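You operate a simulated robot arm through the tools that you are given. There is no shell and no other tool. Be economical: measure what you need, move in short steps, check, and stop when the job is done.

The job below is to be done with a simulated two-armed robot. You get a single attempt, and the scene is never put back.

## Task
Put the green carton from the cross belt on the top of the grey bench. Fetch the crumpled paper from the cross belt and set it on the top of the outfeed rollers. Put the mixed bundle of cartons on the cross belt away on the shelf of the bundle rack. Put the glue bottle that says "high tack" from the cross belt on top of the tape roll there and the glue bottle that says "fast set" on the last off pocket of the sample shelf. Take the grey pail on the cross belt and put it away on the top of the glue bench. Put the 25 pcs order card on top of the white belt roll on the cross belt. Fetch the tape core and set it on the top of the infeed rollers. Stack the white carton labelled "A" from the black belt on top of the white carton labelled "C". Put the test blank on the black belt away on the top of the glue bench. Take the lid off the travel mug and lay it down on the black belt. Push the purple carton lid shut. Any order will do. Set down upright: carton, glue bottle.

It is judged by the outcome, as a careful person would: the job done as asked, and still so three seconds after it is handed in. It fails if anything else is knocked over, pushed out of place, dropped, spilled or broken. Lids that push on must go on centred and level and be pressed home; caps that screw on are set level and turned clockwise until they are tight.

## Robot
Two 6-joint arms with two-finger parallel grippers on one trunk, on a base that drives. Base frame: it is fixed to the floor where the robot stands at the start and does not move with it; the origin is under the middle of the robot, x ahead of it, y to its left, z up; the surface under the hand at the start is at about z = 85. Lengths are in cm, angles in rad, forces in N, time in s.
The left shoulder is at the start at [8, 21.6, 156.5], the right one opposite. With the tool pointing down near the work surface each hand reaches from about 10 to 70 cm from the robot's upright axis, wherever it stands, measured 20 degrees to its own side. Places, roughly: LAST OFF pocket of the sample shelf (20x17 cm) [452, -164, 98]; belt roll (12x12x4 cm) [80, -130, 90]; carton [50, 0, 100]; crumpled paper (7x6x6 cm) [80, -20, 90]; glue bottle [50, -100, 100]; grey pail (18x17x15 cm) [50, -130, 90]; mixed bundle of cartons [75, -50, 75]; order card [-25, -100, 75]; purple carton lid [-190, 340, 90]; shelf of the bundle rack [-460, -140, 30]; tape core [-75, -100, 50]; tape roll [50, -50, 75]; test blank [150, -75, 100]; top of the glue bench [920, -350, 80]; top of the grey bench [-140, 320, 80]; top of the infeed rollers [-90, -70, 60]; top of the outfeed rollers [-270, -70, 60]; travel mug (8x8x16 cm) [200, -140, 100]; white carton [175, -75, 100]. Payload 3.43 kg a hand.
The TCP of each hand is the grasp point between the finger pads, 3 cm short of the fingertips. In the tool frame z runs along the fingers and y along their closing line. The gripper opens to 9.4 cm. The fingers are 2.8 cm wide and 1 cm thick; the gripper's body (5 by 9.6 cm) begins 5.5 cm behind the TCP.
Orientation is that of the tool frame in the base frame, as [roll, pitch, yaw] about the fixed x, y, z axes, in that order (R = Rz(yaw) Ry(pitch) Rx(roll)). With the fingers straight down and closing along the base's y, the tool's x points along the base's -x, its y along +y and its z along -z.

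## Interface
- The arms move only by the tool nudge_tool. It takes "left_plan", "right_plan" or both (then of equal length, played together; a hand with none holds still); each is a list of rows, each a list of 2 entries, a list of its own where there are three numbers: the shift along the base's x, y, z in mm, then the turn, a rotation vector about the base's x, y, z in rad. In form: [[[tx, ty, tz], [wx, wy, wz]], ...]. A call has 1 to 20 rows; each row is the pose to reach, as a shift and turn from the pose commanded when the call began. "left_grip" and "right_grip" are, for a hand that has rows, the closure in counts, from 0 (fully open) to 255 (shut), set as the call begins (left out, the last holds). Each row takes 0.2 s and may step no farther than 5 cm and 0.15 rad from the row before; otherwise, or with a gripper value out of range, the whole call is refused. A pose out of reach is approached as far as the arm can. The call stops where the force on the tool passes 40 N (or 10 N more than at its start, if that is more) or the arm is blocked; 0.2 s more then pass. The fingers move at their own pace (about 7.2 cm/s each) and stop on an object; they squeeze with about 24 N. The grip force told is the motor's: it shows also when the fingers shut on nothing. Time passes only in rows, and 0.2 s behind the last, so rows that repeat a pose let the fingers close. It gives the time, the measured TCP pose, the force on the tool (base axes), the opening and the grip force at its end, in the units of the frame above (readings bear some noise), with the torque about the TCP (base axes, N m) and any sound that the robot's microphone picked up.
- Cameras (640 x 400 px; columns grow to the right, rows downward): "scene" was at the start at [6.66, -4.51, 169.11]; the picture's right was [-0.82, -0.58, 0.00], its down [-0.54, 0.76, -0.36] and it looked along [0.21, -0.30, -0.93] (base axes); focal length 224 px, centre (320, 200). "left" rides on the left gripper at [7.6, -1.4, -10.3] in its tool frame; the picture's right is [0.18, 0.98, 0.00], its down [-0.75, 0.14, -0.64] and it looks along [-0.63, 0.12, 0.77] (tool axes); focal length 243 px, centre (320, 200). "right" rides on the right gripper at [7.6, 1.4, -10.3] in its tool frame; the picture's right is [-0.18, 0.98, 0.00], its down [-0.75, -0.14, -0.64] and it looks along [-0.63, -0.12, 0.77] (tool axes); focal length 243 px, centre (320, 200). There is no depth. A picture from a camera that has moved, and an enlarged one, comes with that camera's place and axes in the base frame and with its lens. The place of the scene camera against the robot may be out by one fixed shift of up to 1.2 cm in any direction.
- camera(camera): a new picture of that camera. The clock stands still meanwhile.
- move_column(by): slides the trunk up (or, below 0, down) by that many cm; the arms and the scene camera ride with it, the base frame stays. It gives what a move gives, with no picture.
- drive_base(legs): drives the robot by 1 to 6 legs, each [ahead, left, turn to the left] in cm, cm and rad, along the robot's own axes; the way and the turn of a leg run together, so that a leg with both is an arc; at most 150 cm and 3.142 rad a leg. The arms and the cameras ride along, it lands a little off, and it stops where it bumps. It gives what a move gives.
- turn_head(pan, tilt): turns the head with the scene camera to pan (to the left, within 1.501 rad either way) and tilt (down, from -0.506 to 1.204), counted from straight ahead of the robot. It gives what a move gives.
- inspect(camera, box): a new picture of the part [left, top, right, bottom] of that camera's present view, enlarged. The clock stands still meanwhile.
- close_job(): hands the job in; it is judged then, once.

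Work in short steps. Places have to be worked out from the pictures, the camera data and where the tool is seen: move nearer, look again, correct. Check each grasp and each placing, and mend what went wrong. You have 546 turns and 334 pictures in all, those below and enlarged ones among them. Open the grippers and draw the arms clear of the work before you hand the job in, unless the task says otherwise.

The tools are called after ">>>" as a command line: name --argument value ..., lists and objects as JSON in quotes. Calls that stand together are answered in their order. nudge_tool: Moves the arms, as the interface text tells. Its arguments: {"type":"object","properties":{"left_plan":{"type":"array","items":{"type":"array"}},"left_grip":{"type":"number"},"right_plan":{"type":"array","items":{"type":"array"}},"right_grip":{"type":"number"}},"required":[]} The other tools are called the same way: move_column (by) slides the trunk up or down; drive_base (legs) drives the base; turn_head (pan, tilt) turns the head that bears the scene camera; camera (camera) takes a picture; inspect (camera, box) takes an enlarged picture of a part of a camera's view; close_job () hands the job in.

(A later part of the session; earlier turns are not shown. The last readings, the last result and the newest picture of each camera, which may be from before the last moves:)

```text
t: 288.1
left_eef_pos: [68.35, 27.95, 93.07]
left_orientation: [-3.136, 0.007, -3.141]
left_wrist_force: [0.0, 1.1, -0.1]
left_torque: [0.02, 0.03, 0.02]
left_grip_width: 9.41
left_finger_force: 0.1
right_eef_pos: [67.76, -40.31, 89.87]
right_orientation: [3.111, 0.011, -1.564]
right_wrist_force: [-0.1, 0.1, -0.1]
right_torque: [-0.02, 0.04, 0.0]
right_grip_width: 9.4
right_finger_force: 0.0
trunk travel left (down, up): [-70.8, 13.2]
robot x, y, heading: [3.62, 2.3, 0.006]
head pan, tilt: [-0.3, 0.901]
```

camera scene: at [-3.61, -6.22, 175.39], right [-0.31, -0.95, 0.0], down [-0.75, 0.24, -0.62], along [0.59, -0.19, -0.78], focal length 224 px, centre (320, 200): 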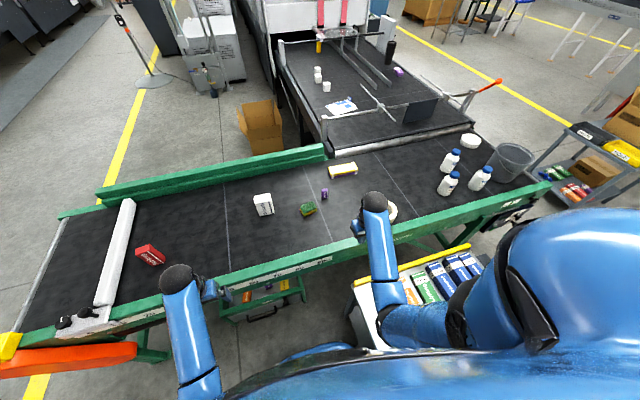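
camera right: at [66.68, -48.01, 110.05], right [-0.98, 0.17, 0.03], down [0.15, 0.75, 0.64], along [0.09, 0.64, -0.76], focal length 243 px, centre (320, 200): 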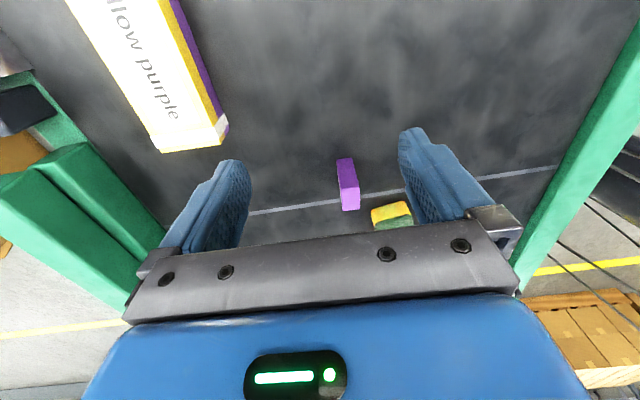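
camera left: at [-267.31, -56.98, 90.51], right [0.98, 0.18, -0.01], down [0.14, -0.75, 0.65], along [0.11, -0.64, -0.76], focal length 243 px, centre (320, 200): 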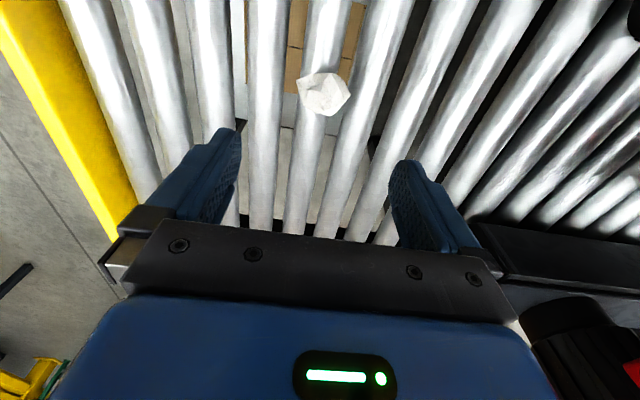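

Now I raise both hands relative to the trunk, lower the trunk another 8 cm and then extend over the bundle.

>>> nudge_tool --left_plan '[[[0, 0, 40], [0, 0, 0]], [[0, 0, 80], [0, 0, 0]], [[0, 0, 100], [0, 0, 0]]]' --right_plan '[[[0, 0, 40], [0, 0, 0]], [[0, 0, 80], [0, 0, 0]], [[0, 0, 100], [0, 0, 0]]]'

>>> move_column --by -8

>>> nudge_tool --right_plan '[[[0, 0, 40], [0, 0, 0]], [[0, 0, 75], [0, 0, 0]], [[40, -15, 85], [0, 0, 0]], [[80, -35, 85], [0, 0, 0]], [[112, -51, 85], [0, 0, 0]]]'

>>> camera --camera "right"

```text
t: 288.9
left_eef_pos: [68.52, 27.83, 102.97]
left_orientation: [-3.136, 0.006, -3.14]
left_wrist_force: [-0.8, 0.0, -0.7]
left_torque: [-0.03, -0.01, -0.02]
left_grip_width: 9.4
left_finger_force: 0.1
right_eef_pos: [67.77, -40.26, 99.48]
right_orientation: [3.111, 0.011, -1.563]
right_wrist_force: [-0.2, 0.1, 0.7]
right_torque: [-0.01, 0.01, 0.01]
right_grip_width: 9.4
right_finger_force: 0.0
trunk travel left (down, up): [-70.8, 13.2]
robot x, y, heading: [3.13, 2.4, 0.002]
head pan, tilt: [-0.3, 0.901]
```

```text
t: 290.1
left_eef_pos: [68.46, 27.78, 94.94]
left_orientation: [-3.133, 0.007, -3.14]
left_wrist_force: [0.2, -0.7, 0.1]
left_torque: [0.02, 0.05, -0.01]
left_grip_width: 9.4
left_finger_force: 0.0
right_eef_pos: [67.68, -40.31, 91.65]
right_orientation: [3.11, 0.011, -1.562]
right_wrist_force: [0.0, -0.2, -0.8]
right_torque: [0.02, 0.0, 0.0]
right_grip_width: 9.41
right_finger_force: 0.1
trunk travel left (down, up): [-62.8, 21.2]
robot x, y, heading: [3.14, 2.1, 0.001]
head pan, tilt: [-0.3, 0.901]
```

```text
t: 291.3
left_eef_pos: [68.47, 27.78, 94.96]
left_orientation: [-3.136, 0.005, -3.14]
left_wrist_force: [0.0, 0.3, -0.4]
left_torque: [-0.04, 0.01, 0.02]
left_grip_width: 9.4
left_finger_force: 0.2
right_eef_pos: [74.24, -43.09, 100.52]
right_orientation: [3.111, 0.01, -1.563]
right_wrist_force: [0.1, -0.4, 0.0]
right_torque: [-0.01, -0.03, 0.01]
right_grip_width: 9.4
right_finger_force: 0.0
right hand out of reach, approached as far as the arm can: row 2, 4, 5
trunk travel left (down, up): [-62.8, 21.2]
robot x, y, heading: [3.36, 2.23, -0.0]
head pan, tilt: [-0.3, 0.901]
```

```text
239 pictures are left
camera right: at [73.17, -50.72, 110.73], right [-0.98, 0.18, 0.03], down [0.15, 0.75, 0.64], along [0.09, 0.64, -0.76], focal length 243 px, centre (320, 200)
```

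right: 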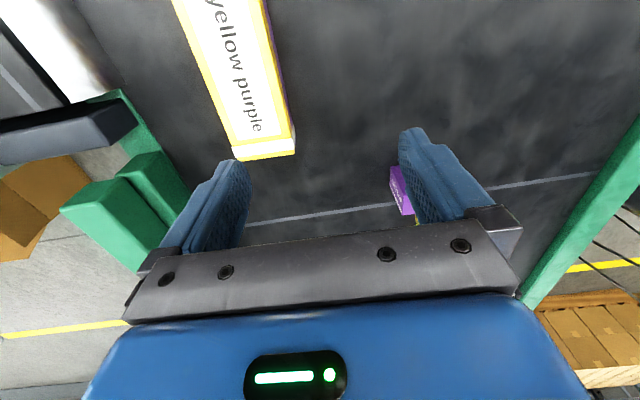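

The upper limit stopped it; I go a little lower (z≈95) and further out.

>>> nudge_tool --right_plan '[[[0, 0, -30], [0, 0, 0]], [[0, 0, -55], [0, 0, 0]], [[25, -12, -58], [0, 0, 0]], [[47, -23, -60], [0, 0, 0]]]'

>>> camera --camera "right"

```text
t: 292.3
left_eef_pos: [68.33, 27.83, 95.0]
left_orientation: [-3.134, 0.006, -3.141]
left_wrist_force: [-0.1, -0.8, -0.2]
left_torque: [-0.02, 0.0, 0.0]
left_grip_width: 9.4
left_finger_force: 0.0
right_eef_pos: [73.4, -42.88, 95.52]
right_orientation: [3.109, 0.009, -1.562]
right_wrist_force: [0.0, -0.4, -0.1]
right_torque: [0.01, 0.01, -0.02]
right_grip_width: 9.42
right_finger_force: 0.1
right hand out of reach, approached as far as the arm can: row 1, 2, 3, 4
trunk travel left (down, up): [-62.8, 21.2]
robot x, y, heading: [3.41, 2.09, 0.001]
head pan, tilt: [-0.3, 0.901]
```

```text
238 pictures are left
camera right: at [72.37, -50.59, 105.75], right [-0.98, 0.18, 0.03], down [0.15, 0.75, 0.64], along [0.09, 0.64, -0.76], focal length 243 px, centre (320, 200)
```

right: 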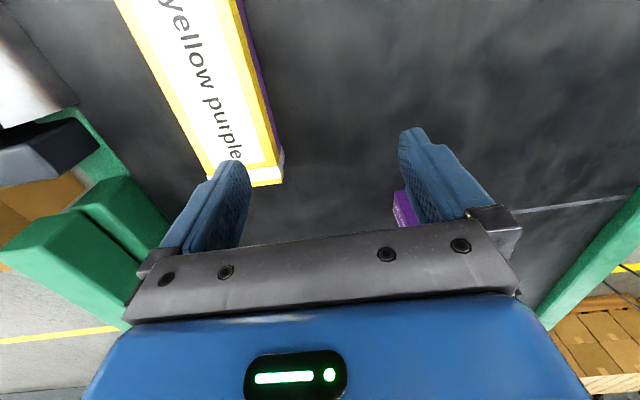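

The bundle is just beyond the vertical-tool reach (about 67 cm at the wrist). I pull the hand back first, then I will turn the robot left a bit and come in with a tilted tool along the bundle's length.

>>> nudge_tool --right_plan '[[[-10, 5, 10], [0, 0, 0]], [[-40, 10, 20], [0, 0, 0]], [[-80, 10, 20], [0, 0, 0]], [[-110, 10, 15], [0, 0, 0]]]'

```text
t: 293.3
left_eef_pos: [68.55, 27.75, 95.03]
left_orientation: [-3.137, 0.008, -3.14]
left_wrist_force: [0.0, -0.4, 0.1]
left_torque: [0.01, 0.0, -0.02]
left_grip_width: 9.39
left_finger_force: 0.1
right_eef_pos: [64.41, -43.11, 95.13]
right_orientation: [3.11, 0.01, -1.561]
right_wrist_force: [-1.4, -1.0, 0.3]
right_torque: [0.0, 0.0, -0.03]
right_grip_width: 9.41
right_finger_force: 0.0
right hand out of reach, approached as far as the arm can: row 3, 4
trunk travel left (down, up): [-62.8, 21.2]
robot x, y, heading: [3.43, 2.08, 0.005]
head pan, tilt: [-0.3, 0.901]
```

I raise the trunk 10 cm, then shift slightly left and turn the robot left by 0.4.

>>> move_column --by 10

>>> drive_base --legs '[[0, 4, 0], [0, 0, 0.4]]'

```text
t: 294.6
left_eef_pos: [68.42, 27.71, 104.85]
left_orientation: [-3.135, 0.007, -3.138]
left_wrist_force: [-1.1, 0.0, 0.1]
left_torque: [0.0, -0.02, 0.02]
left_grip_width: 9.41
left_finger_force: 0.1
right_eef_pos: [64.54, -43.14, 105.27]
right_orientation: [3.111, 0.01, -1.562]
right_wrist_force: [0.2, 0.6, -0.1]
right_torque: [0.0, -0.03, 0.03]
right_grip_width: 9.39
right_finger_force: 0.1
trunk travel left (down, up): [-72.8, 11.2]
robot x, y, heading: [3.2, 2.22, 0.004]
head pan, tilt: [-0.3, 0.901]
```

```text
t: 296.7
left_eef_pos: [53.37, 55.03, 104.91]
left_orientation: [-3.136, 0.007, -2.739]
left_wrist_force: [0.5, 0.1, -0.3]
left_torque: [-0.02, 0.04, -0.02]
left_grip_width: 9.37
left_finger_force: 0.0
right_eef_pos: [77.28, -11.86, 105.14]
right_orientation: [3.111, 0.009, -1.161]
right_wrist_force: [0.2, -0.6, 0.2]
right_torque: [-0.01, 0.02, -0.03]
right_grip_width: 9.4
right_finger_force: 0.1
trunk travel left (down, up): [-72.8, 11.2]
robot x, y, heading: [3.56, 6.0, 0.403]
head pan, tilt: [-0.3, 0.901]
```

Turned. Now I align the closing line with x (yaw −0.41), then tilt the tool 45° so it points towards -y and down.

>>> nudge_tool --right_plan '[[[0, 0, 0], [0, 0, -0.14]], [[0, 0, 0], [0, 0, -0.28]], [[0, 0, 0], [0, 0, -0.41]]]'

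>>> nudge_tool --right_plan '[[[0, -20, 0], [-0.14, 0, 0]], [[0, -40, 0], [-0.28, 0, 0]], [[0, -60, 0], [-0.42, 0, 0]], [[0, -80, 0], [-0.56, 0, 0]], [[0, -100, 0], [-0.7, 0, 0]], [[0, -120, 0], [-0.785, 0, 0]]]'

>>> camera --camera "right"

```text
t: 297.5
left_eef_pos: [53.3, 55.04, 104.96]
left_orientation: [-3.137, 0.007, -2.739]
left_wrist_force: [0.7, 0.2, 0.6]
left_torque: [0.01, -0.01, 0.0]
left_grip_width: 9.39
left_finger_force: 0.0
right_eef_pos: [77.23, -11.84, 105.3]
right_orientation: [3.11, 0.01, -1.574]
right_wrist_force: [0.0, -0.1, 0.3]
right_torque: [-0.04, 0.0, 0.0]
right_grip_width: 9.39
right_finger_force: 0.1
trunk travel left (down, up): [-72.8, 11.2]
robot x, y, heading: [3.23, 6.46, 0.399]
head pan, tilt: [-0.3, 0.901]
```

```text
t: 298.9
left_eef_pos: [53.37, 55.02, 104.96]
left_orientation: [-3.137, 0.008, -2.74]
left_wrist_force: [-0.5, 0.2, 0.3]
left_torque: [0.02, 0.04, -0.02]
left_grip_width: 9.37
left_finger_force: 0.1
right_eef_pos: [77.17, -23.85, 105.17]
right_orientation: [3.111, -0.779, -1.572]
right_wrist_force: [-0.6, 0.8, 0.9]
right_torque: [-0.01, 0.02, -0.01]
right_grip_width: 9.41
right_finger_force: 0.0
trunk travel left (down, up): [-72.8, 11.2]
robot x, y, heading: [2.92, 5.96, 0.397]
head pan, tilt: [-0.3, 0.901]
```

```text
237 pictures are left
camera right: at [76.1, -22.08, 117.92], right [-0.98, 0.15, -0.11], down [0.16, 0.98, -0.07], along [0.1, -0.09, -0.99], focal length 243 px, centre (320, 200)
```

right: 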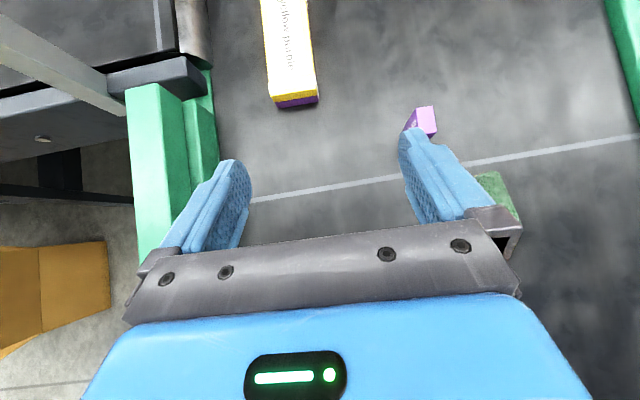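

With the tilted tool the camera sees the bundle: centre x≈80.0 at y≈-45, width 6.1. I first move the left hand clear of the red carton, then lower the trunk.

>>> nudge_tool --left_plan '[[[30, -35, 0], [0, 0, 0]], [[60, -70, 0], [0, 0, 0]], [[95, -105, 0], [0, 0, 0]], [[130, -140, 0], [0, 0, 0]]]'

>>> move_column --by -12

>>> nudge_tool --right_plan '[[[10, -40, 20], [0, 0, -0.05]], [[20, -80, 20], [0, 0, -0.05]], [[28, -120, 20], [0, 0, -0.05]], [[28, -160, 20], [0, 0, -0.05]], [[28, -185, 20], [0, 0, -0.05]]]'

>>> camera --camera "right"

```text
t: 299.9
left_eef_pos: [66.49, 40.98, 105.01]
left_orientation: [-3.138, 0.008, -2.739]
left_wrist_force: [-0.9, -0.6, -0.5]
left_torque: [0.02, 0.0, -0.05]
left_grip_width: 9.41
left_finger_force: 0.0
right_eef_pos: [77.34, -23.95, 105.16]
right_orientation: [3.112, -0.775, -1.572]
right_wrist_force: [0.2, -0.1, -0.1]
right_torque: [0.0, 0.0, -0.02]
right_grip_width: 9.38
right_finger_force: 0.1
trunk travel left (down, up): [-72.8, 11.2]
robot x, y, heading: [2.99, 6.0, 0.404]
head pan, tilt: [-0.3, 0.901]
```

```text
t: 301.4
left_eef_pos: [66.48, 41.15, 93.1]
left_orientation: [-3.133, 0.006, -2.74]
left_wrist_force: [0.2, -0.3, 0.0]
left_torque: [-0.03, 0.0, 0.0]
left_grip_width: 9.38
left_finger_force: 0.1
right_eef_pos: [77.36, -23.85, 93.15]
right_orientation: [3.114, -0.775, -1.573]
right_wrist_force: [0.0, 0.0, -0.3]
right_torque: [0.02, 0.03, 0.05]
right_grip_width: 9.41
right_finger_force: 0.1
trunk travel left (down, up): [-60.8, 23.2]
robot x, y, heading: [3.54, 6.28, 0.398]
head pan, tilt: [-0.3, 0.901]
```

```text
t: 302.6
left_eef_pos: [66.49, 41.22, 93.06]
left_orientation: [-3.138, 0.007, -2.741]
left_wrist_force: [0.2, 1.0, 0.7]
left_torque: [-0.01, -0.03, 0.02]
left_grip_width: 9.39
left_finger_force: 0.1
right_eef_pos: [79.9, -42.6, 95.14]
right_orientation: [3.111, -0.775, -1.624]
right_wrist_force: [-0.1, -0.4, 1.1]
right_torque: [0.0, -0.03, -0.03]
right_grip_width: 9.39
right_finger_force: 0.0
trunk travel left (down, up): [-60.8, 23.2]
robot x, y, heading: [3.46, 5.69, 0.402]
head pan, tilt: [-0.3, 0.901]
```

```text
236 pictures are left
camera right: at [78.91, -40.76, 107.84], right [-0.97, 0.2, -0.11], down [0.21, 0.97, -0.07], along [0.09, -0.09, -0.99], focal length 243 px, centre (320, 200)
```

right: 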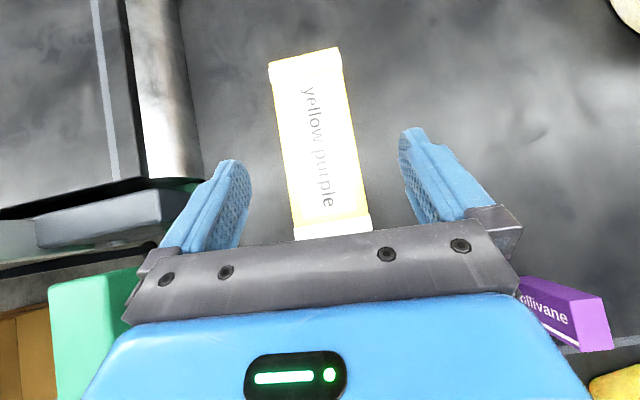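

The bundle spans y −54.4…−39.6 at x≈79.8. I go down to grip near its middle: (79.8, −46.5, 88.6).

>>> nudge_tool --right_plan '[[[-1, -39, 0], [0, 0, 0]], [[-1, -39, -35], [0, 0, 0]], [[-1, -39, -65], [0, 0, 0]]]'

>>> camera --camera "right"

```text
t: 303.4
left_eef_pos: [66.6, 41.16, 92.89]
left_orientation: [-3.135, 0.008, -2.739]
left_wrist_force: [0.4, -0.8, -0.1]
left_torque: [-0.04, 0.0, -0.01]
left_grip_width: 9.37
left_finger_force: 0.1
right_eef_pos: [78.58, -45.38, 89.21]
right_orientation: [3.115, -0.778, -1.622]
right_wrist_force: [0.1, 0.0, 0.2]
right_torque: [0.04, 0.0, -0.01]
right_grip_width: 9.43
right_finger_force: 0.0
right hand out of reach, approached as far as the arm can: row 2, 3
trunk travel left (down, up): [-60.8, 23.2]
robot x, y, heading: [3.2, 6.33, 0.406]
head pan, tilt: [-0.3, 0.901]
```

```text
235 pictures are left
camera right: at [77.53, -43.51, 101.87], right [-0.97, 0.2, -0.11], down [0.21, 0.97, -0.07], along [0.09, -0.09, -0.99], focal length 243 px, centre (320, 200)
```

right: 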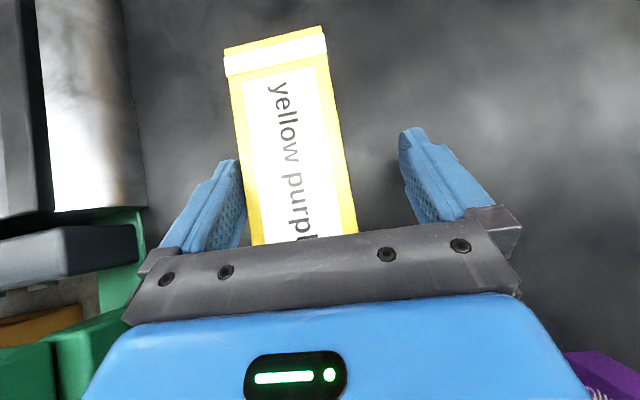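

The hand sits about 1 cm short in x but both fingers straddle the bundle. I close; it will centre itself.

>>> nudge_tool --right_plan '[[[0, 0, 0], [0, 0, 0]], [[0, 0, 0], [0, 0, 0]], [[0, 0, 0], [0, 0, 0]], [[0, 0, 0], [0, 0, 0]]]' --right_grip 255

>>> move_column --by 6

>>> camera --camera "right"

```text
t: 304.4
left_eef_pos: [66.42, 41.13, 92.97]
left_orientation: [-3.136, 0.007, -2.739]
left_wrist_force: [-1.0, 0.3, -0.3]
left_torque: [-0.01, -0.05, 0.01]
left_grip_width: 9.4
left_finger_force: 0.0
right_eef_pos: [78.6, -45.37, 89.12]
right_orientation: [3.112, -0.775, -1.623]
right_wrist_force: [-0.3, -0.6, -0.1]
right_torque: [0.0, 0.03, 0.04]
right_grip_width: 6.37
right_finger_force: 24.0
trunk travel left (down, up): [-60.8, 23.2]
robot x, y, heading: [3.13, 5.8, 0.4]
head pan, tilt: [-0.3, 0.901]
```

```text
t: 305.4
left_eef_pos: [66.49, 41.06, 99.06]
left_orientation: [-3.138, 0.007, -2.74]
left_wrist_force: [0.0, 0.1, 0.2]
left_torque: [-0.03, -0.01, 0.02]
left_grip_width: 9.4
left_finger_force: 0.1
right_eef_pos: [78.64, -45.32, 95.14]
right_orientation: [3.113, -0.775, -1.623]
right_wrist_force: [0.4, 0.0, -2.2]
right_torque: [0.02, -0.02, 0.03]
right_grip_width: 6.43
right_finger_force: 23.6
trunk travel left (down, up): [-66.8, 17.2]
robot x, y, heading: [3.16, 6.05, 0.397]
head pan, tilt: [-0.3, 0.901]
```

```text
234 pictures are left
camera right: at [77.53, -43.59, 107.81], right [-0.97, 0.2, -0.11], down [0.21, 0.97, -0.07], along [0.09, -0.09, -0.99], focal length 243 px, centre (320, 200)
```

right: 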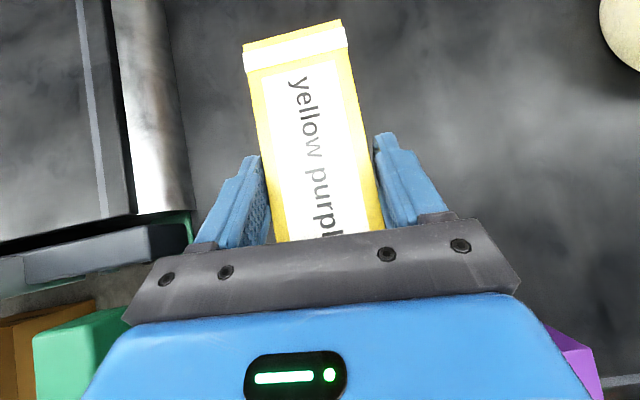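

The bundle is held level. I raise the trunk, back straight away from the belt and step left.

>>> move_column --by 12

>>> drive_base --legs '[[-37, 18, 0], [-40, 45, 0]]'

```text
t: 306.9
left_eef_pos: [66.43, 41.11, 111.0]
left_orientation: [-3.136, 0.007, -2.74]
left_wrist_force: [-0.3, 0.0, -0.3]
left_torque: [0.0, 0.05, 0.04]
left_grip_width: 9.39
left_finger_force: 0.0
right_eef_pos: [78.6, -45.41, 107.11]
right_orientation: [3.111, -0.776, -1.625]
right_wrist_force: [0.7, 0.5, -3.1]
right_torque: [0.0, 0.0, -0.01]
right_grip_width: 6.4
right_finger_force: 24.0
trunk travel left (down, up): [-78.8, 5.2]
robot x, y, heading: [3.36, 6.04, 0.404]
head pan, tilt: [-0.3, 0.901]
```

```text
t: 312.5
left_eef_pos: [-28.96, 68.77, 110.94]
left_orientation: [-3.137, 0.004, -2.745]
left_wrist_force: [0.5, -0.2, 0.3]
left_torque: [0.03, 0.02, 0.0]
left_grip_width: 9.42
left_finger_force: 0.1
right_eef_pos: [-17.41, -17.77, 107.07]
right_orientation: [3.111, -0.776, -1.627]
right_wrist_force: [0.6, 0.9, -2.2]
right_torque: [0.02, 0.05, 0.0]
right_grip_width: 6.36
right_finger_force: 24.2
trunk travel left (down, up): [-78.8, 5.2]
robot x, y, heading: [-92.77, 34.01, 0.394]
head pan, tilt: [-0.3, 0.901]
```

I bring the bundle in front of the body while yawing the tool towards forward, and move the left hand aside.

>>> nudge_tool --left_plan '[[[-15, 35, 0], [0, 0, 0]], [[-30, 70, 0], [0, 0, 0]], [[-45, 105, 0], [0, 0, 0]], [[-58, 138, 0], [0, 0, 0]], [[-58, 138, 0], [0, 0, 0]], [[-58, 138, 0], [0, 0, 0]]]' --right_plan '[[[-14, 45, 0], [0, 0, 0.14]], [[-28, 90, 0], [0, 0, 0.28]], [[-42, 135, 0], [0, 0, 0.42]], [[-56, 180, 0], [0, 0, 0.56]], [[-70, 225, 0], [0, 0, 0.7]], [[-84, 270, 0], [0, 0, 0.84]]]'

>>> nudge_tool --right_plan '[[[-14, 45, 0], [0, 0, 0.14]], [[-28, 90, 0], [0, 0, 0.28]], [[-42, 135, 0], [0, 0, 0.42]], [[-56, 180, 0], [0, 0, 0.56]], [[-70, 225, 0], [0, 0, 0.7]], [[-84, 270, 0], [0, 0, 0.84]]]'

>>> camera --camera "right"

```text
t: 313.9
left_eef_pos: [-35.05, 82.79, 111.06]
left_orientation: [-3.135, 0.008, -2.745]
left_wrist_force: [-0.2, -0.5, -0.1]
left_torque: [-0.02, 0.02, -0.01]
left_grip_width: 9.4
left_finger_force: 0.1
right_eef_pos: [-8.49, 2.91, 99.09]
right_orientation: [3.11, -0.776, -0.936]
right_wrist_force: [-0.2, -0.4, -1.1]
right_torque: [0.01, 0.01, -0.01]
right_grip_width: 6.41
right_finger_force: 24.2
right hand out of reach, approached as far as the arm can: row 1, 2, 3, 4, 5, 6
trunk travel left (down, up): [-78.8, 5.2]
robot x, y, heading: [-92.39, 34.41, 0.395]
head pan, tilt: [-0.3, 0.901]
```

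```text
t: 315.3
left_eef_pos: [-35.11, 82.73, 111.1]
left_orientation: [-3.133, 0.007, -2.746]
left_wrist_force: [-0.4, 0.2, -0.8]
left_torque: [0.03, -0.02, 0.01]
left_grip_width: 9.4
left_finger_force: 0.0
right_eef_pos: [-8.13, 32.87, 93.93]
right_orientation: [3.108, -0.776, -0.094]
right_wrist_force: [0.4, 0.1, -1.5]
right_torque: [-0.01, 0.04, 0.01]
right_grip_width: 6.38
right_finger_force: 23.9
right hand out of reach, approached as far as the arm can: row 1, 2, 3, 4, 5, 6
trunk travel left (down, up): [-78.8, 5.2]
robot x, y, heading: [-92.36, 34.09, 0.395]
head pan, tilt: [-0.3, 0.901]
```

```text
233 pictures are left
camera right: at [-10.07, 31.96, 106.73], right [-0.25, -0.96, -0.11], down [-0.96, 0.25, -0.07], along [0.1, 0.08, -0.99], focal length 243 px, centre (320, 200)
```

right: 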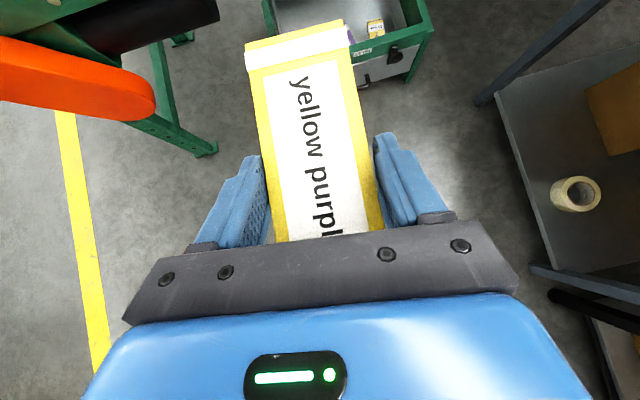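

The arm is at full stretch again; I use the outward-and-up trick, then draw it in.

>>> nudge_tool --right_plan '[[[15, 8, 15], [0, 0, 0]], [[30, 12, 45], [0, 0, 0]], [[35, 15, 85], [0, 0, 0]]]'

>>> nudge_tool --right_plan '[[[-15, -10, 10], [0, 0, 0]], [[-40, -20, 15], [0, 0, 0]], [[-80, -30, 20], [0, 0, 0]], [[-125, -40, 20], [0, 0, 0]], [[-170, -50, 20], [0, 0, 0]]]'

```text
t: 316.1
left_eef_pos: [-35.17, 82.75, 111.08]
left_orientation: [-3.134, 0.009, -2.745]
left_wrist_force: [-0.8, 0.0, 0.0]
left_torque: [0.01, -0.01, -0.04]
left_grip_width: 9.41
left_finger_force: 0.0
right_eef_pos: [-4.75, 34.4, 102.27]
right_orientation: [3.11, -0.774, -0.094]
right_wrist_force: [-0.4, -0.4, -3.1]
right_torque: [0.0, -0.02, 0.04]
right_grip_width: 6.41
right_finger_force: 23.7
right hand out of reach, approached as far as the arm can: row 1
trunk travel left (down, up): [-78.8, 5.2]
robot x, y, heading: [-92.55, 34.34, 0.391]
head pan, tilt: [-0.3, 0.901]
```

```text
t: 317.3
left_eef_pos: [-35.33, 82.57, 111.22]
left_orientation: [-3.134, 0.009, -2.746]
left_wrist_force: [-0.8, 0.1, 0.7]
left_torque: [-0.02, -0.02, -0.05]
left_grip_width: 9.36
left_finger_force: 0.1
right_eef_pos: [-22.41, 29.53, 104.46]
right_orientation: [3.113, -0.776, -0.097]
right_wrist_force: [-0.2, 0.0, -1.6]
right_torque: [-0.04, 0.01, 0.02]
right_grip_width: 6.39
right_finger_force: 23.8
trunk travel left (down, up): [-78.8, 5.2]
robot x, y, heading: [-92.34, 34.26, 0.397]
head pan, tilt: [-0.3, 0.901]
```

Free, with the tool pointing about forward. I turn to face -x, drive to x≈-345, then sidestep to y≈-140 in front of the bundle rack.

>>> drive_base --legs '[[0, 0, 2.745], [150, 0, 0], [102, 0, 0], [0, 87, 0], [0, 60, 0]]'

>>> turn_head --pan 0 --tilt 0.7

>>> camera --camera "scene"

```text
t: 343.1
left_eef_pos: [-413.01, -136.84, 111.13]
left_orientation: [-3.137, 0.007, 0.019]
left_wrist_force: [0.5, 0.6, 0.6]
left_torque: [-0.03, 0.01, 0.01]
left_grip_width: 9.39
left_finger_force: 0.2
right_eef_pos: [-405.41, -82.82, 104.33]
right_orientation: [3.112, -0.773, 2.665]
right_wrist_force: [0.3, 0.0, -1.2]
right_torque: [-0.03, -0.02, -0.02]
right_grip_width: 6.4
right_finger_force: 24.5
trunk travel left (down, up): [-78.8, 5.2]
robot x, y, heading: [-341.73, -113.48, -3.126]
head pan, tilt: [-0.3, 0.901]
```

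```text
t: 343.9
left_eef_pos: [-412.94, -136.97, 111.0]
left_orientation: [-3.135, 0.006, 0.016]
left_wrist_force: [0.3, -0.6, 1.1]
left_torque: [0.01, -0.01, -0.01]
left_grip_width: 9.41
left_finger_force: 0.0
right_eef_pos: [-405.25, -82.94, 104.36]
right_orientation: [3.11, -0.775, 2.663]
right_wrist_force: [-0.3, 0.0, -1.9]
right_torque: [0.0, -0.02, -0.03]
right_grip_width: 6.4
right_finger_force: 23.6
trunk travel left (down, up): [-78.8, 5.2]
robot x, y, heading: [-341.66, -113.28, -3.121]
head pan, tilt: [0.0, 0.7]
```

```text
232 pictures are left
camera scene: at [-352.74, -113.33, 172.0], right [-0.02, 1.0, 0.0], down [0.64, 0.01, -0.76], along [-0.76, -0.01, -0.64], focal length 224 px, centre (320, 200)
```

scene: 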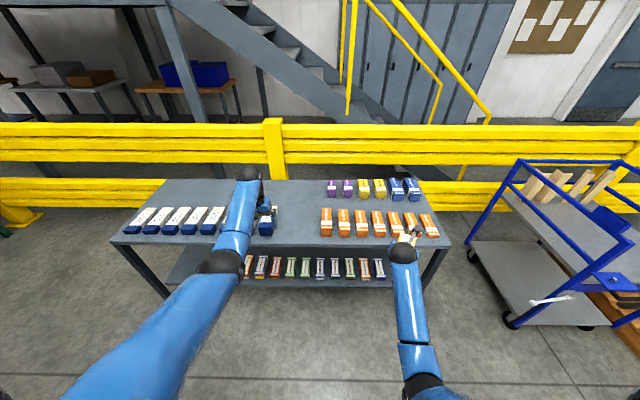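

The lower shelf (front edge x≈-432, z 30) holds a row of mixed bundles; a free place is at its right end, y≈-57. I retract the left hand, then shift and turn so the tool points straight into the shelf.

>>> nudge_tool --left_plan '[[[40, 0, -20], [0, 0, 0]], [[80, 0, -40], [0, 0, 0]], [[120, 0, -60], [0, 0, 0]], [[160, 0, -80], [0, 0, 0]], [[200, 0, -100], [0, 0, 0]], [[240, 0, -120], [0, 0, 0]]]'

>>> drive_base --legs '[[0, -60, 0], [0, 0, 0.46]]'

>>> camera --camera "scene"

```text
t: 345.3
left_eef_pos: [-388.87, -136.99, 99.16]
left_orientation: [-3.134, 0.01, 0.014]
left_wrist_force: [0.4, 0.2, -0.3]
left_torque: [-0.01, 0.02, -0.02]
left_grip_width: 9.4
left_finger_force: 0.1
right_eef_pos: [-405.27, -82.83, 104.37]
right_orientation: [3.112, -0.776, 2.665]
right_wrist_force: [-0.1, 0.1, -2.1]
right_torque: [0.0, -0.02, 0.01]
right_grip_width: 6.37
right_finger_force: 24.0
trunk travel left (down, up): [-78.8, 5.2]
robot x, y, heading: [-341.48, -113.49, -3.123]
head pan, tilt: [0.0, 0.7]
```

```text
t: 350.0
left_eef_pos: [-374.76, -96.54, 99.11]
left_orientation: [-3.136, 0.007, 0.472]
left_wrist_force: [0.3, -0.7, 0.7]
left_torque: [0.02, 0.0, -0.04]
left_grip_width: 9.38
left_finger_force: 0.1
right_eef_pos: [-413.25, -55.38, 104.32]
right_orientation: [3.113, -0.774, 3.122]
right_wrist_force: [0.3, -0.2, -2.3]
right_torque: [-0.02, -0.03, -0.02]
right_grip_width: 6.41
right_finger_force: 24.1
trunk travel left (down, up): [-78.8, 5.2]
robot x, y, heading: [-342.43, -54.49, -2.668]
head pan, tilt: [0.0, 0.7]
```

```text
231 pictures are left
camera scene: at [-352.53, -59.58, 172.0], right [-0.46, 0.89, 0.0], down [0.57, 0.29, -0.76], along [-0.68, -0.35, -0.64], focal length 224 px, centre (320, 200)
```

scene: 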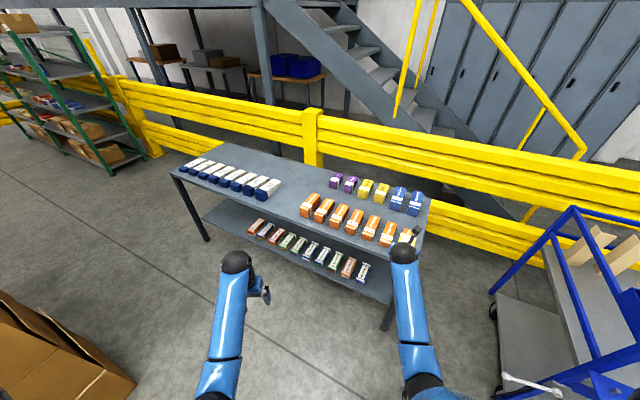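

The free gap at the right end is between the last bundle (y≈-71) and the shelf end (y≈-51.5); I aim for y = -61. I lower the trunk 64 cm first.

>>> move_column --by -64

>>> camera --camera "right"

>>> camera --camera "scene"

```text
refused: -64 is not a number from -40 to 40
```

```text
230 pictures are left
camera right: at [-411.49, -54.26, 117.03], right [0.17, 0.98, -0.11], down [0.98, -0.18, -0.07], along [-0.09, -0.09, -0.99], focal length 243 px, centre (320, 200)
```

right: 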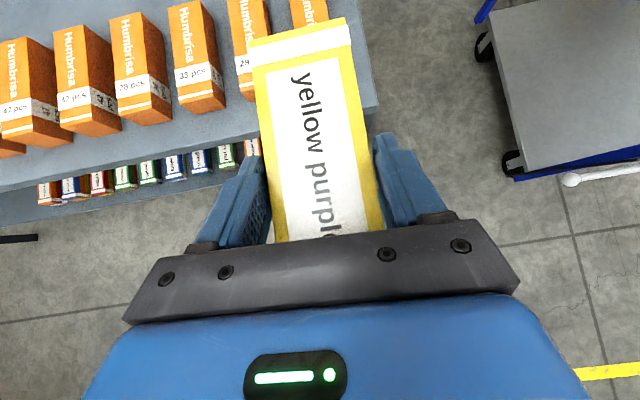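

```text
229 pictures are left
camera scene: at [-352.53, -59.58, 172.0], right [-0.46, 0.89, 0.0], down [0.57, 0.29, -0.76], along [-0.68, -0.35, -0.64], focal length 224 px, centre (320, 200)
```

scene: 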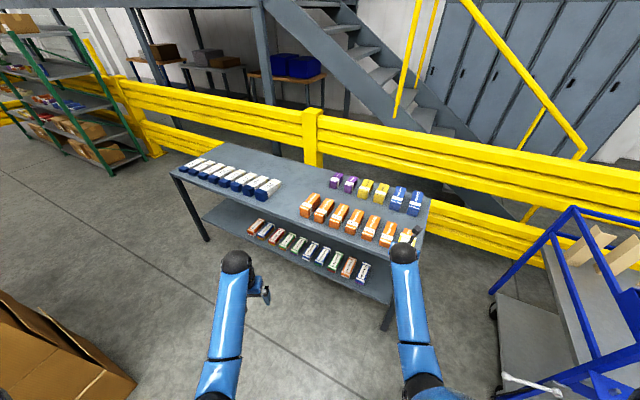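

The trunk move is limited to 40 cm a call, so I lower it in two steps.

>>> move_column --by -34

>>> move_column --by -30

>>> camera --camera "right"

>>> camera --camera "scene"

```text
t: 353.3
left_eef_pos: [-374.69, -96.69, 65.17]
left_orientation: [-3.135, 0.005, 0.473]
left_wrist_force: [-0.6, 0.1, 0.3]
left_torque: [0.02, 0.01, 0.02]
left_grip_width: 9.4
left_finger_force: 0.0
right_eef_pos: [-413.18, -55.4, 70.3]
right_orientation: [3.111, -0.775, 3.124]
right_wrist_force: [0.0, 0.2, -1.9]
right_torque: [-0.01, -0.05, -0.01]
right_grip_width: 6.43
right_finger_force: 24.3
trunk travel left (down, up): [-44.8, 39.2]
robot x, y, heading: [-342.52, -54.28, -2.666]
head pan, tilt: [0.0, 0.7]
```

```text
t: 356.3
left_eef_pos: [-374.66, -96.69, 35.21]
left_orientation: [-3.135, 0.006, 0.473]
left_wrist_force: [0.2, -0.1, -0.8]
left_torque: [0.02, 0.04, -0.04]
left_grip_width: 9.38
left_finger_force: 0.0
right_eef_pos: [-413.16, -55.34, 40.23]
right_orientation: [3.109, -0.775, 3.123]
right_wrist_force: [0.0, 0.4, -1.4]
right_torque: [0.02, -0.03, 0.02]
right_grip_width: 6.39
right_finger_force: 23.9
trunk travel left (down, up): [-14.8, 69.2]
robot x, y, heading: [-342.59, -54.8, -2.667]
head pan, tilt: [0.0, 0.7]
```

```text
228 pictures are left
camera right: at [-411.43, -54.29, 53.06], right [0.17, 0.98, -0.11], down [0.98, -0.18, -0.07], along [-0.09, -0.09, -0.99], focal length 243 px, centre (320, 200)
```

right: 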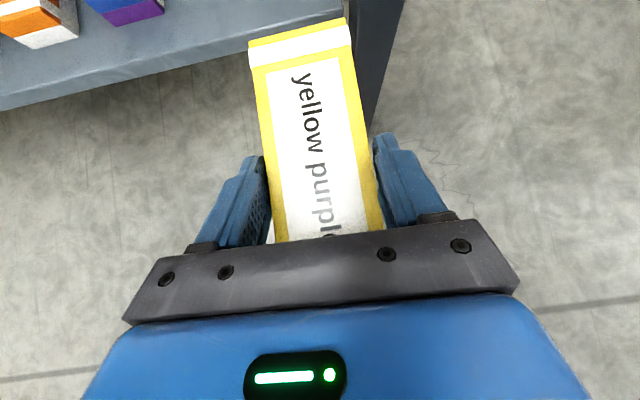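

```text
227 pictures are left
camera scene: at [-352.45, -59.63, 108.01], right [-0.46, 0.89, 0.0], down [0.57, 0.29, -0.76], along [-0.68, -0.35, -0.64], focal length 224 px, centre (320, 200)
```

scene: 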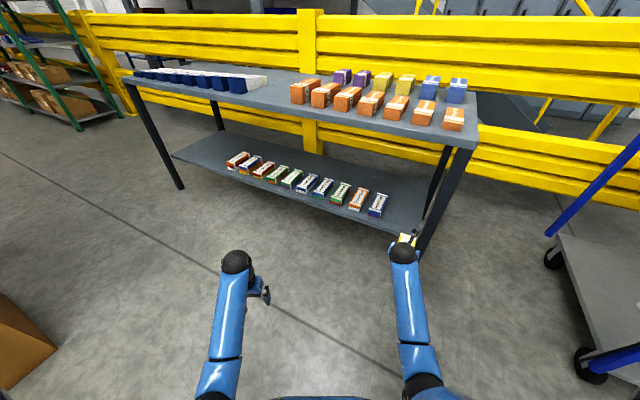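

The gap between the last bundle (y≈-71) and the rack leg (y≈-49) is clear. I drive so that the bundle comes over the shelf at y≈-60.

>>> drive_base --legs '[[12, -7.5, 0], [13, 0, 0]]'

>>> camera --camera "right"

>>> inspect --camera "scene" --box '[280, 120, 480, 245]'

```text
t: 357.6
left_eef_pos: [-386.88, -95.55, 35.12]
left_orientation: [-3.135, 0.006, 0.473]
left_wrist_force: [0.3, -0.5, -0.2]
left_torque: [-0.02, -0.01, 0.02]
left_grip_width: 9.39
left_finger_force: 0.1
right_eef_pos: [-424.96, -54.41, 40.16]
right_orientation: [3.11, -0.758, 3.116]
right_wrist_force: [1.7, 0.1, -3.0]
right_torque: [0.0, -0.03, -0.01]
right_grip_width: 6.41
right_finger_force: 23.4
trunk travel left (down, up): [-14.8, 69.2]
robot x, y, heading: [-355.02, -53.37, -2.669]
head pan, tilt: [0.0, 0.7]
stopped in leg 1: the force on the tool passed its limit at 158 N (the readings are from after the stop); the commanded pose is now the measured one
```

```text
226 pictures are left
camera right: at [-423.38, -53.28, 52.88], right [0.18, 0.98, -0.1], down [0.98, -0.19, -0.06], along [-0.07, -0.09, -0.99], focal length 243 px, centre (320, 200)
```

right: 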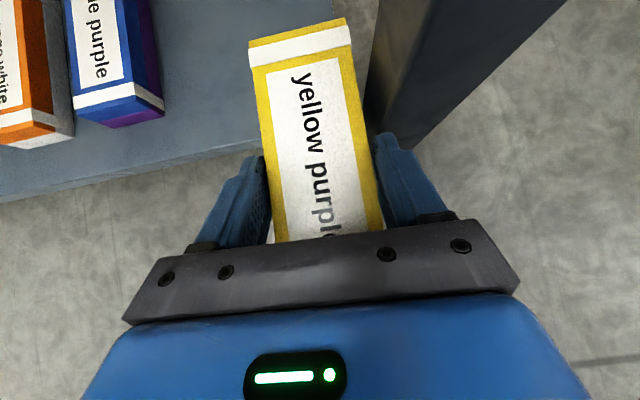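

```text
3.20 times, centred on (380, 182) of scene
camera zoom: at [-364.75, -58.59, 107.99], right [-0.46, 0.89, 0.0], down [0.57, 0.29, -0.76], along [-0.68, -0.35, -0.64], focal length 718 px, centre (128, 256)
```

zoom: 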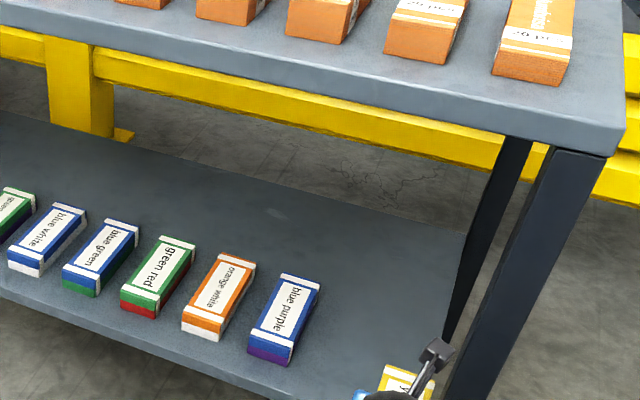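

A finger met the rack leg. I draw back and shift 6 cm to -y before going on.

>>> nudge_tool --right_plan '[[[30, 0, 0], [0, 0, 0]], [[45, -30, 0], [0, 0, 0]], [[45, -60, 0], [0, 0, 0]]]'

>>> camera --camera "right"

```text
t: 358.4
left_eef_pos: [-386.97, -95.55, 35.03]
left_orientation: [-3.135, 0.007, 0.472]
left_wrist_force: [0.5, -0.5, 0.2]
left_torque: [0.03, -0.01, -0.01]
left_grip_width: 9.41
left_finger_force: 0.1
right_eef_pos: [-420.21, -60.36, 40.18]
right_orientation: [3.109, -0.759, 3.115]
right_wrist_force: [0.8, 0.2, -2.0]
right_torque: [-0.03, -0.03, -0.02]
right_grip_width: 6.38
right_finger_force: 23.9
trunk travel left (down, up): [-14.8, 69.2]
robot x, y, heading: [-354.67, -53.7, -2.665]
head pan, tilt: [0.0, 0.7]
```

```text
224 pictures are left
camera right: at [-418.77, -59.39, 52.93], right [0.18, 0.98, -0.1], down [0.98, -0.19, -0.06], along [-0.07, -0.09, -0.99], focal length 243 px, centre (320, 200)
```

right: 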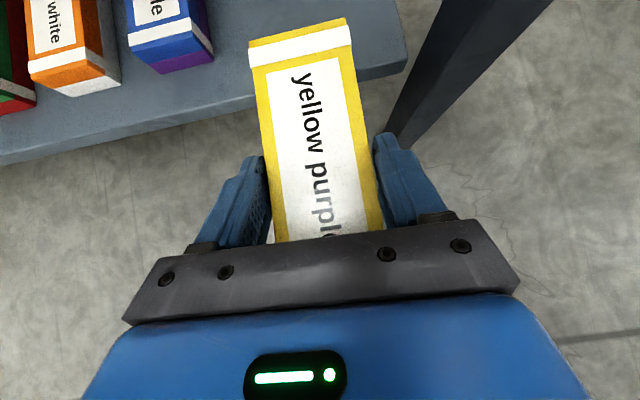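

Now both sides are clear. I move the bundle in over the shelf by 19 cm with small rows.

>>> nudge_tool --right_plan '[[[-40, 0, 0], [0, 0, 0]], [[-80, 0, 0], [0, 0, 0]], [[-120, 0, 0], [0, 0, 0]], [[-155, 0, 0], [0, 0, 0]], [[-190, 0, 0], [0, 0, 0]]]'

>>> camera --camera "right"

```text
t: 359.6
left_eef_pos: [-387.01, -95.63, 35.21]
left_orientation: [-3.134, 0.007, 0.473]
left_wrist_force: [0.4, 0.2, 0.4]
left_torque: [0.01, 0.01, 0.02]
left_grip_width: 9.39
left_finger_force: 0.1
right_eef_pos: [-439.37, -60.49, 40.16]
right_orientation: [3.11, -0.756, 3.116]
right_wrist_force: [0.2, -1.1, -2.1]
right_torque: [0.0, -0.02, 0.01]
right_grip_width: 6.39
right_finger_force: 23.6
trunk travel left (down, up): [-14.8, 69.2]
robot x, y, heading: [-354.94, -53.73, -2.667]
head pan, tilt: [0.0, 0.7]
```

```text
223 pictures are left
camera right: at [-437.73, -59.48, 52.86], right [0.18, 0.98, -0.1], down [0.98, -0.19, -0.06], along [-0.07, -0.09, -0.99], focal length 243 px, centre (320, 200)
```

right: 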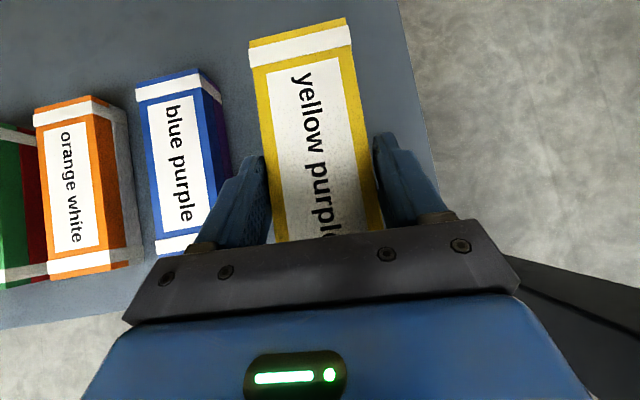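

Well placed between the last bundle and the edge. I lower it onto the shelf.

>>> nudge_tool --right_plan '[[[0, 0, -25], [0, 0, 0]], [[0, 0, -45], [0, 0, 0]], [[0, 0, -56], [0, 0, 0]], [[0, 0, -64], [0, 0, 0]]]'

```text
t: 360.6
left_eef_pos: [-386.88, -95.64, 35.29]
left_orientation: [-3.134, 0.008, 0.472]
left_wrist_force: [0.1, 0.6, -0.7]
left_torque: [-0.02, 0.02, -0.02]
left_grip_width: 9.39
left_finger_force: 0.2
right_eef_pos: [-439.46, -60.45, 34.09]
right_orientation: [3.112, -0.765, 3.113]
right_wrist_force: [4.0, -0.2, 12.3]
right_torque: [-0.37, -0.17, 0.14]
right_grip_width: 6.4
right_finger_force: 23.7
trunk travel left (down, up): [-14.8, 69.2]
robot x, y, heading: [-354.95, -53.84, -2.668]
head pan, tilt: [0.0, 0.7]
```

It rests on the shelf. I open a little and withdraw up and back along the tool axis.

>>> nudge_tool --right_plan '[[[0, 0, 2], [0, 0, 0]], [[0, 0, 2], [0, 0, 0]], [[20, 0, 20], [0, 0, 0]], [[50, 0, 50], [0, 0, 0]], [[85, 0, 75], [0, 0, 0]], [[130, 0, 80], [0, 0, 0]], [[180, 0, 80], [0, 0, 0]]]' --right_grip 45

>>> camera --camera "right"

>>> inspect --camera "scene" --box '[280, 120, 480, 245]'

```text
t: 362.2
left_eef_pos: [-387.01, -95.55, 35.16]
left_orientation: [-3.134, 0.008, 0.473]
left_wrist_force: [0.4, 0.0, 0.0]
left_torque: [0.01, 0.0, -0.02]
left_grip_width: 9.42
left_finger_force: 0.0
right_eef_pos: [-421.35, -60.41, 41.69]
right_orientation: [3.11, -0.76, 3.115]
right_wrist_force: [0.1, -0.1, 0.2]
right_torque: [-0.05, 0.02, 0.0]
right_grip_width: 7.75
right_finger_force: 0.1
trunk travel left (down, up): [-14.8, 69.2]
robot x, y, heading: [-354.9, -53.37, -2.669]
head pan, tilt: [0.0, 0.7]
```

```text
222 pictures are left
camera right: at [-419.77, -59.33, 54.45], right [0.18, 0.98, -0.1], down [0.98, -0.19, -0.06], along [-0.08, -0.09, -0.99], focal length 243 px, centre (320, 200)
```

right: 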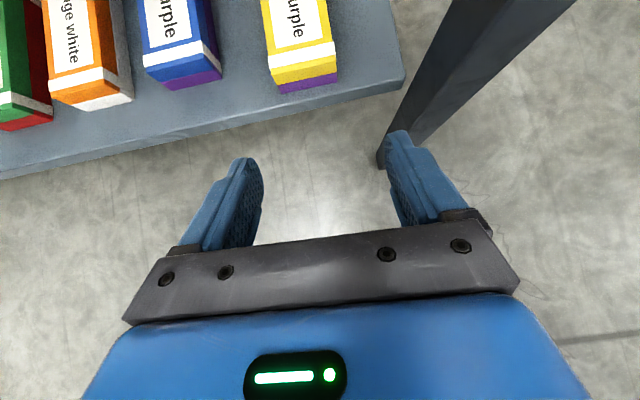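

```text
3.20 times, centred on (380, 182) of scene
camera zoom: at [-364.66, -58.6, 108.02], right [-0.46, 0.89, 0.0], down [0.57, 0.29, -0.77], along [-0.68, -0.35, -0.64], focal length 718 px, centre (128, 256)
```

zoom: 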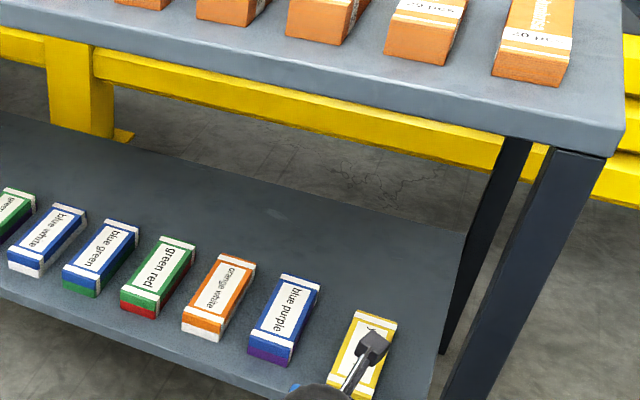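

The bundle lies neatly in the row. I raise the trunk and restore the right tool to vertical.

>>> move_column --by 35

>>> move_column --by 30

>>> nudge_tool --right_plan '[[[10, 0, 0], [0, -0.14, 0]], [[20, 0, 0], [0, -0.28, 0]], [[30, 0, 0], [0, -0.42, 0]], [[40, 0, 0], [0, -0.56, 0]], [[50, 0, 0], [0, -0.7, 0]], [[50, 0, 0], [0, -0.79, 0]]]'

```text
t: 365.6
left_eef_pos: [-386.93, -95.64, 70.1]
left_orientation: [-3.136, 0.005, 0.473]
left_wrist_force: [0.7, -0.1, 0.6]
left_torque: [0.01, -0.01, 0.0]
left_grip_width: 9.39
left_finger_force: 0.0
right_eef_pos: [-421.4, -60.54, 76.68]
right_orientation: [3.11, -0.759, 3.116]
right_wrist_force: [-0.2, -0.2, 0.8]
right_torque: [-0.01, 0.0, 0.03]
right_grip_width: 7.74
right_finger_force: 0.0
trunk travel left (down, up): [-49.8, 34.2]
robot x, y, heading: [-354.54, -53.57, -2.67]
head pan, tilt: [0.0, 0.7]
```

```text
t: 368.6
left_eef_pos: [-386.97, -95.61, 100.12]
left_orientation: [-3.135, 0.008, 0.475]
left_wrist_force: [0.4, 0.5, 0.4]
left_torque: [-0.01, -0.01, 0.01]
left_grip_width: 9.39
left_finger_force: 0.2
right_eef_pos: [-421.44, -60.39, 106.64]
right_orientation: [3.11, -0.76, 3.114]
right_wrist_force: [0.5, 0.4, 0.0]
right_torque: [-0.05, -0.02, 0.02]
right_grip_width: 7.73
right_finger_force: 0.1
trunk travel left (down, up): [-79.8, 4.2]
robot x, y, heading: [-354.92, -53.71, -2.67]
head pan, tilt: [0.0, 0.7]
```

```text
t: 370.0
left_eef_pos: [-387.1, -95.53, 100.04]
left_orientation: [-3.134, 0.003, 0.474]
left_wrist_force: [0.1, -0.3, -0.6]
left_torque: [0.02, -0.03, -0.01]
left_grip_width: 9.39
left_finger_force: 0.1
right_eef_pos: [-417.39, -60.81, 105.22]
right_orientation: [3.091, 0.032, 3.122]
right_wrist_force: [0.1, -0.5, 0.5]
right_torque: [0.01, 0.01, 0.01]
right_grip_width: 7.76
right_finger_force: 0.1
right hand out of reach, approached as far as the arm can: row 6
trunk travel left (down, up): [-79.8, 4.2]
robot x, y, heading: [-354.36, -53.19, -2.672]
head pan, tilt: [0.0, 0.7]
```

Now I undo the yaw back to the normal hand orientation.

>>> nudge_tool --right_plan '[[[5, 0, -10], [0, 0, -0.147]], [[10, 0, -20], [0, 0, -0.294]], [[15, 0, -30], [0, 0, -0.441]], [[20, 0, -30], [0, 0, -0.588]], [[25, 0, -30], [0, 0, -0.735]], [[30, 0, -30], [0, 0, -0.882]], [[35, 0, -30], [0, 0, -1.03]], [[40, 0, -30], [0, 0, -1.176]], [[45, 0, -30], [0, 0, -1.323]], [[50, 0, -30], [0, 0, -1.47]], [[55, 0, -30], [0, 0, -1.617]], [[60, 0, -30], [0, 0, -1.764]], [[65, 0, -30], [0, 0, -1.91]], [[70, 0, -30], [0, 0, -2.058]], [[75, 0, -30], [0, 0, -2.205]], [[80, 0, -30], [0, 0, -2.35]], [[85, 0, -30], [0, 0, -2.5]], [[90, 0, -30], [0, 0, -2.65]]]' --right_grip 0

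>>> drive_base --legs '[[0, 0, 2.2]]'

>>> turn_head --pan 0 --tilt 0.5

>>> camera --camera "scene"

```text
t: 373.8
left_eef_pos: [-386.92, -95.62, 100.16]
left_orientation: [-3.136, 0.007, 0.473]
left_wrist_force: [-0.9, -0.2, 0.2]
left_torque: [0.0, -0.02, -0.01]
left_grip_width: 9.4
left_finger_force: 0.1
right_eef_pos: [-408.2, -60.87, 102.25]
right_orientation: [3.09, 0.031, 0.47]
right_wrist_force: [-0.7, -0.1, -1.0]
right_torque: [0.02, -0.01, 0.0]
right_grip_width: 9.44
right_finger_force: 0.1
trunk travel left (down, up): [-79.8, 4.2]
robot x, y, heading: [-354.87, -53.76, -2.666]
head pan, tilt: [0.0, 0.7]
```

```text
t: 379.5
left_eef_pos: [-301.79, -52.5, 100.05]
left_orientation: [-3.133, 0.008, 2.711]
left_wrist_force: [-0.2, 0.3, 0.5]
left_torque: [0.01, -0.02, -0.01]
left_grip_width: 9.41
left_finger_force: 0.0
right_eef_pos: [-315.88, -90.67, 102.34]
right_orientation: [3.092, 0.029, 2.711]
right_wrist_force: [0.2, 0.6, 0.6]
right_torque: [0.01, 0.0, 0.0]
right_grip_width: 9.42
right_finger_force: 0.1
trunk travel left (down, up): [-79.8, 4.2]
robot x, y, heading: [-354.66, -53.41, -0.426]
head pan, tilt: [0.0, 0.7]
```

```text
t: 380.3
left_eef_pos: [-301.88, -52.52, 99.97]
left_orientation: [-3.136, 0.009, 2.71]
left_wrist_force: [-0.1, 0.8, -1.0]
left_torque: [-0.01, 0.01, 0.01]
left_grip_width: 9.39
left_finger_force: 0.1
right_eef_pos: [-316.02, -90.62, 102.34]
right_orientation: [3.092, 0.03, 2.709]
right_wrist_force: [-0.3, -0.8, 0.6]
right_torque: [-0.01, -0.03, -0.01]
right_grip_width: 9.38
right_finger_force: 0.0
trunk travel left (down, up): [-79.8, 4.2]
robot x, y, heading: [-354.97, -53.31, -0.428]
head pan, tilt: [0.0, 0.499]
```

```text
220 pictures are left
camera scene: at [-343.43, -58.42, 174.77], right [-0.42, -0.91, 0.0], down [-0.44, 0.2, -0.88], along [0.8, -0.37, -0.48], focal length 224 px, centre (320, 200)
```

scene: 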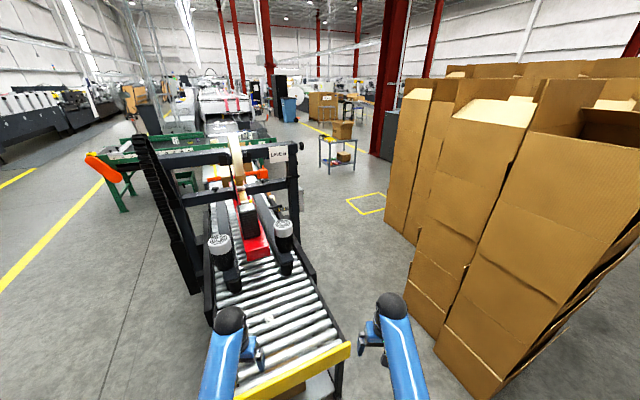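

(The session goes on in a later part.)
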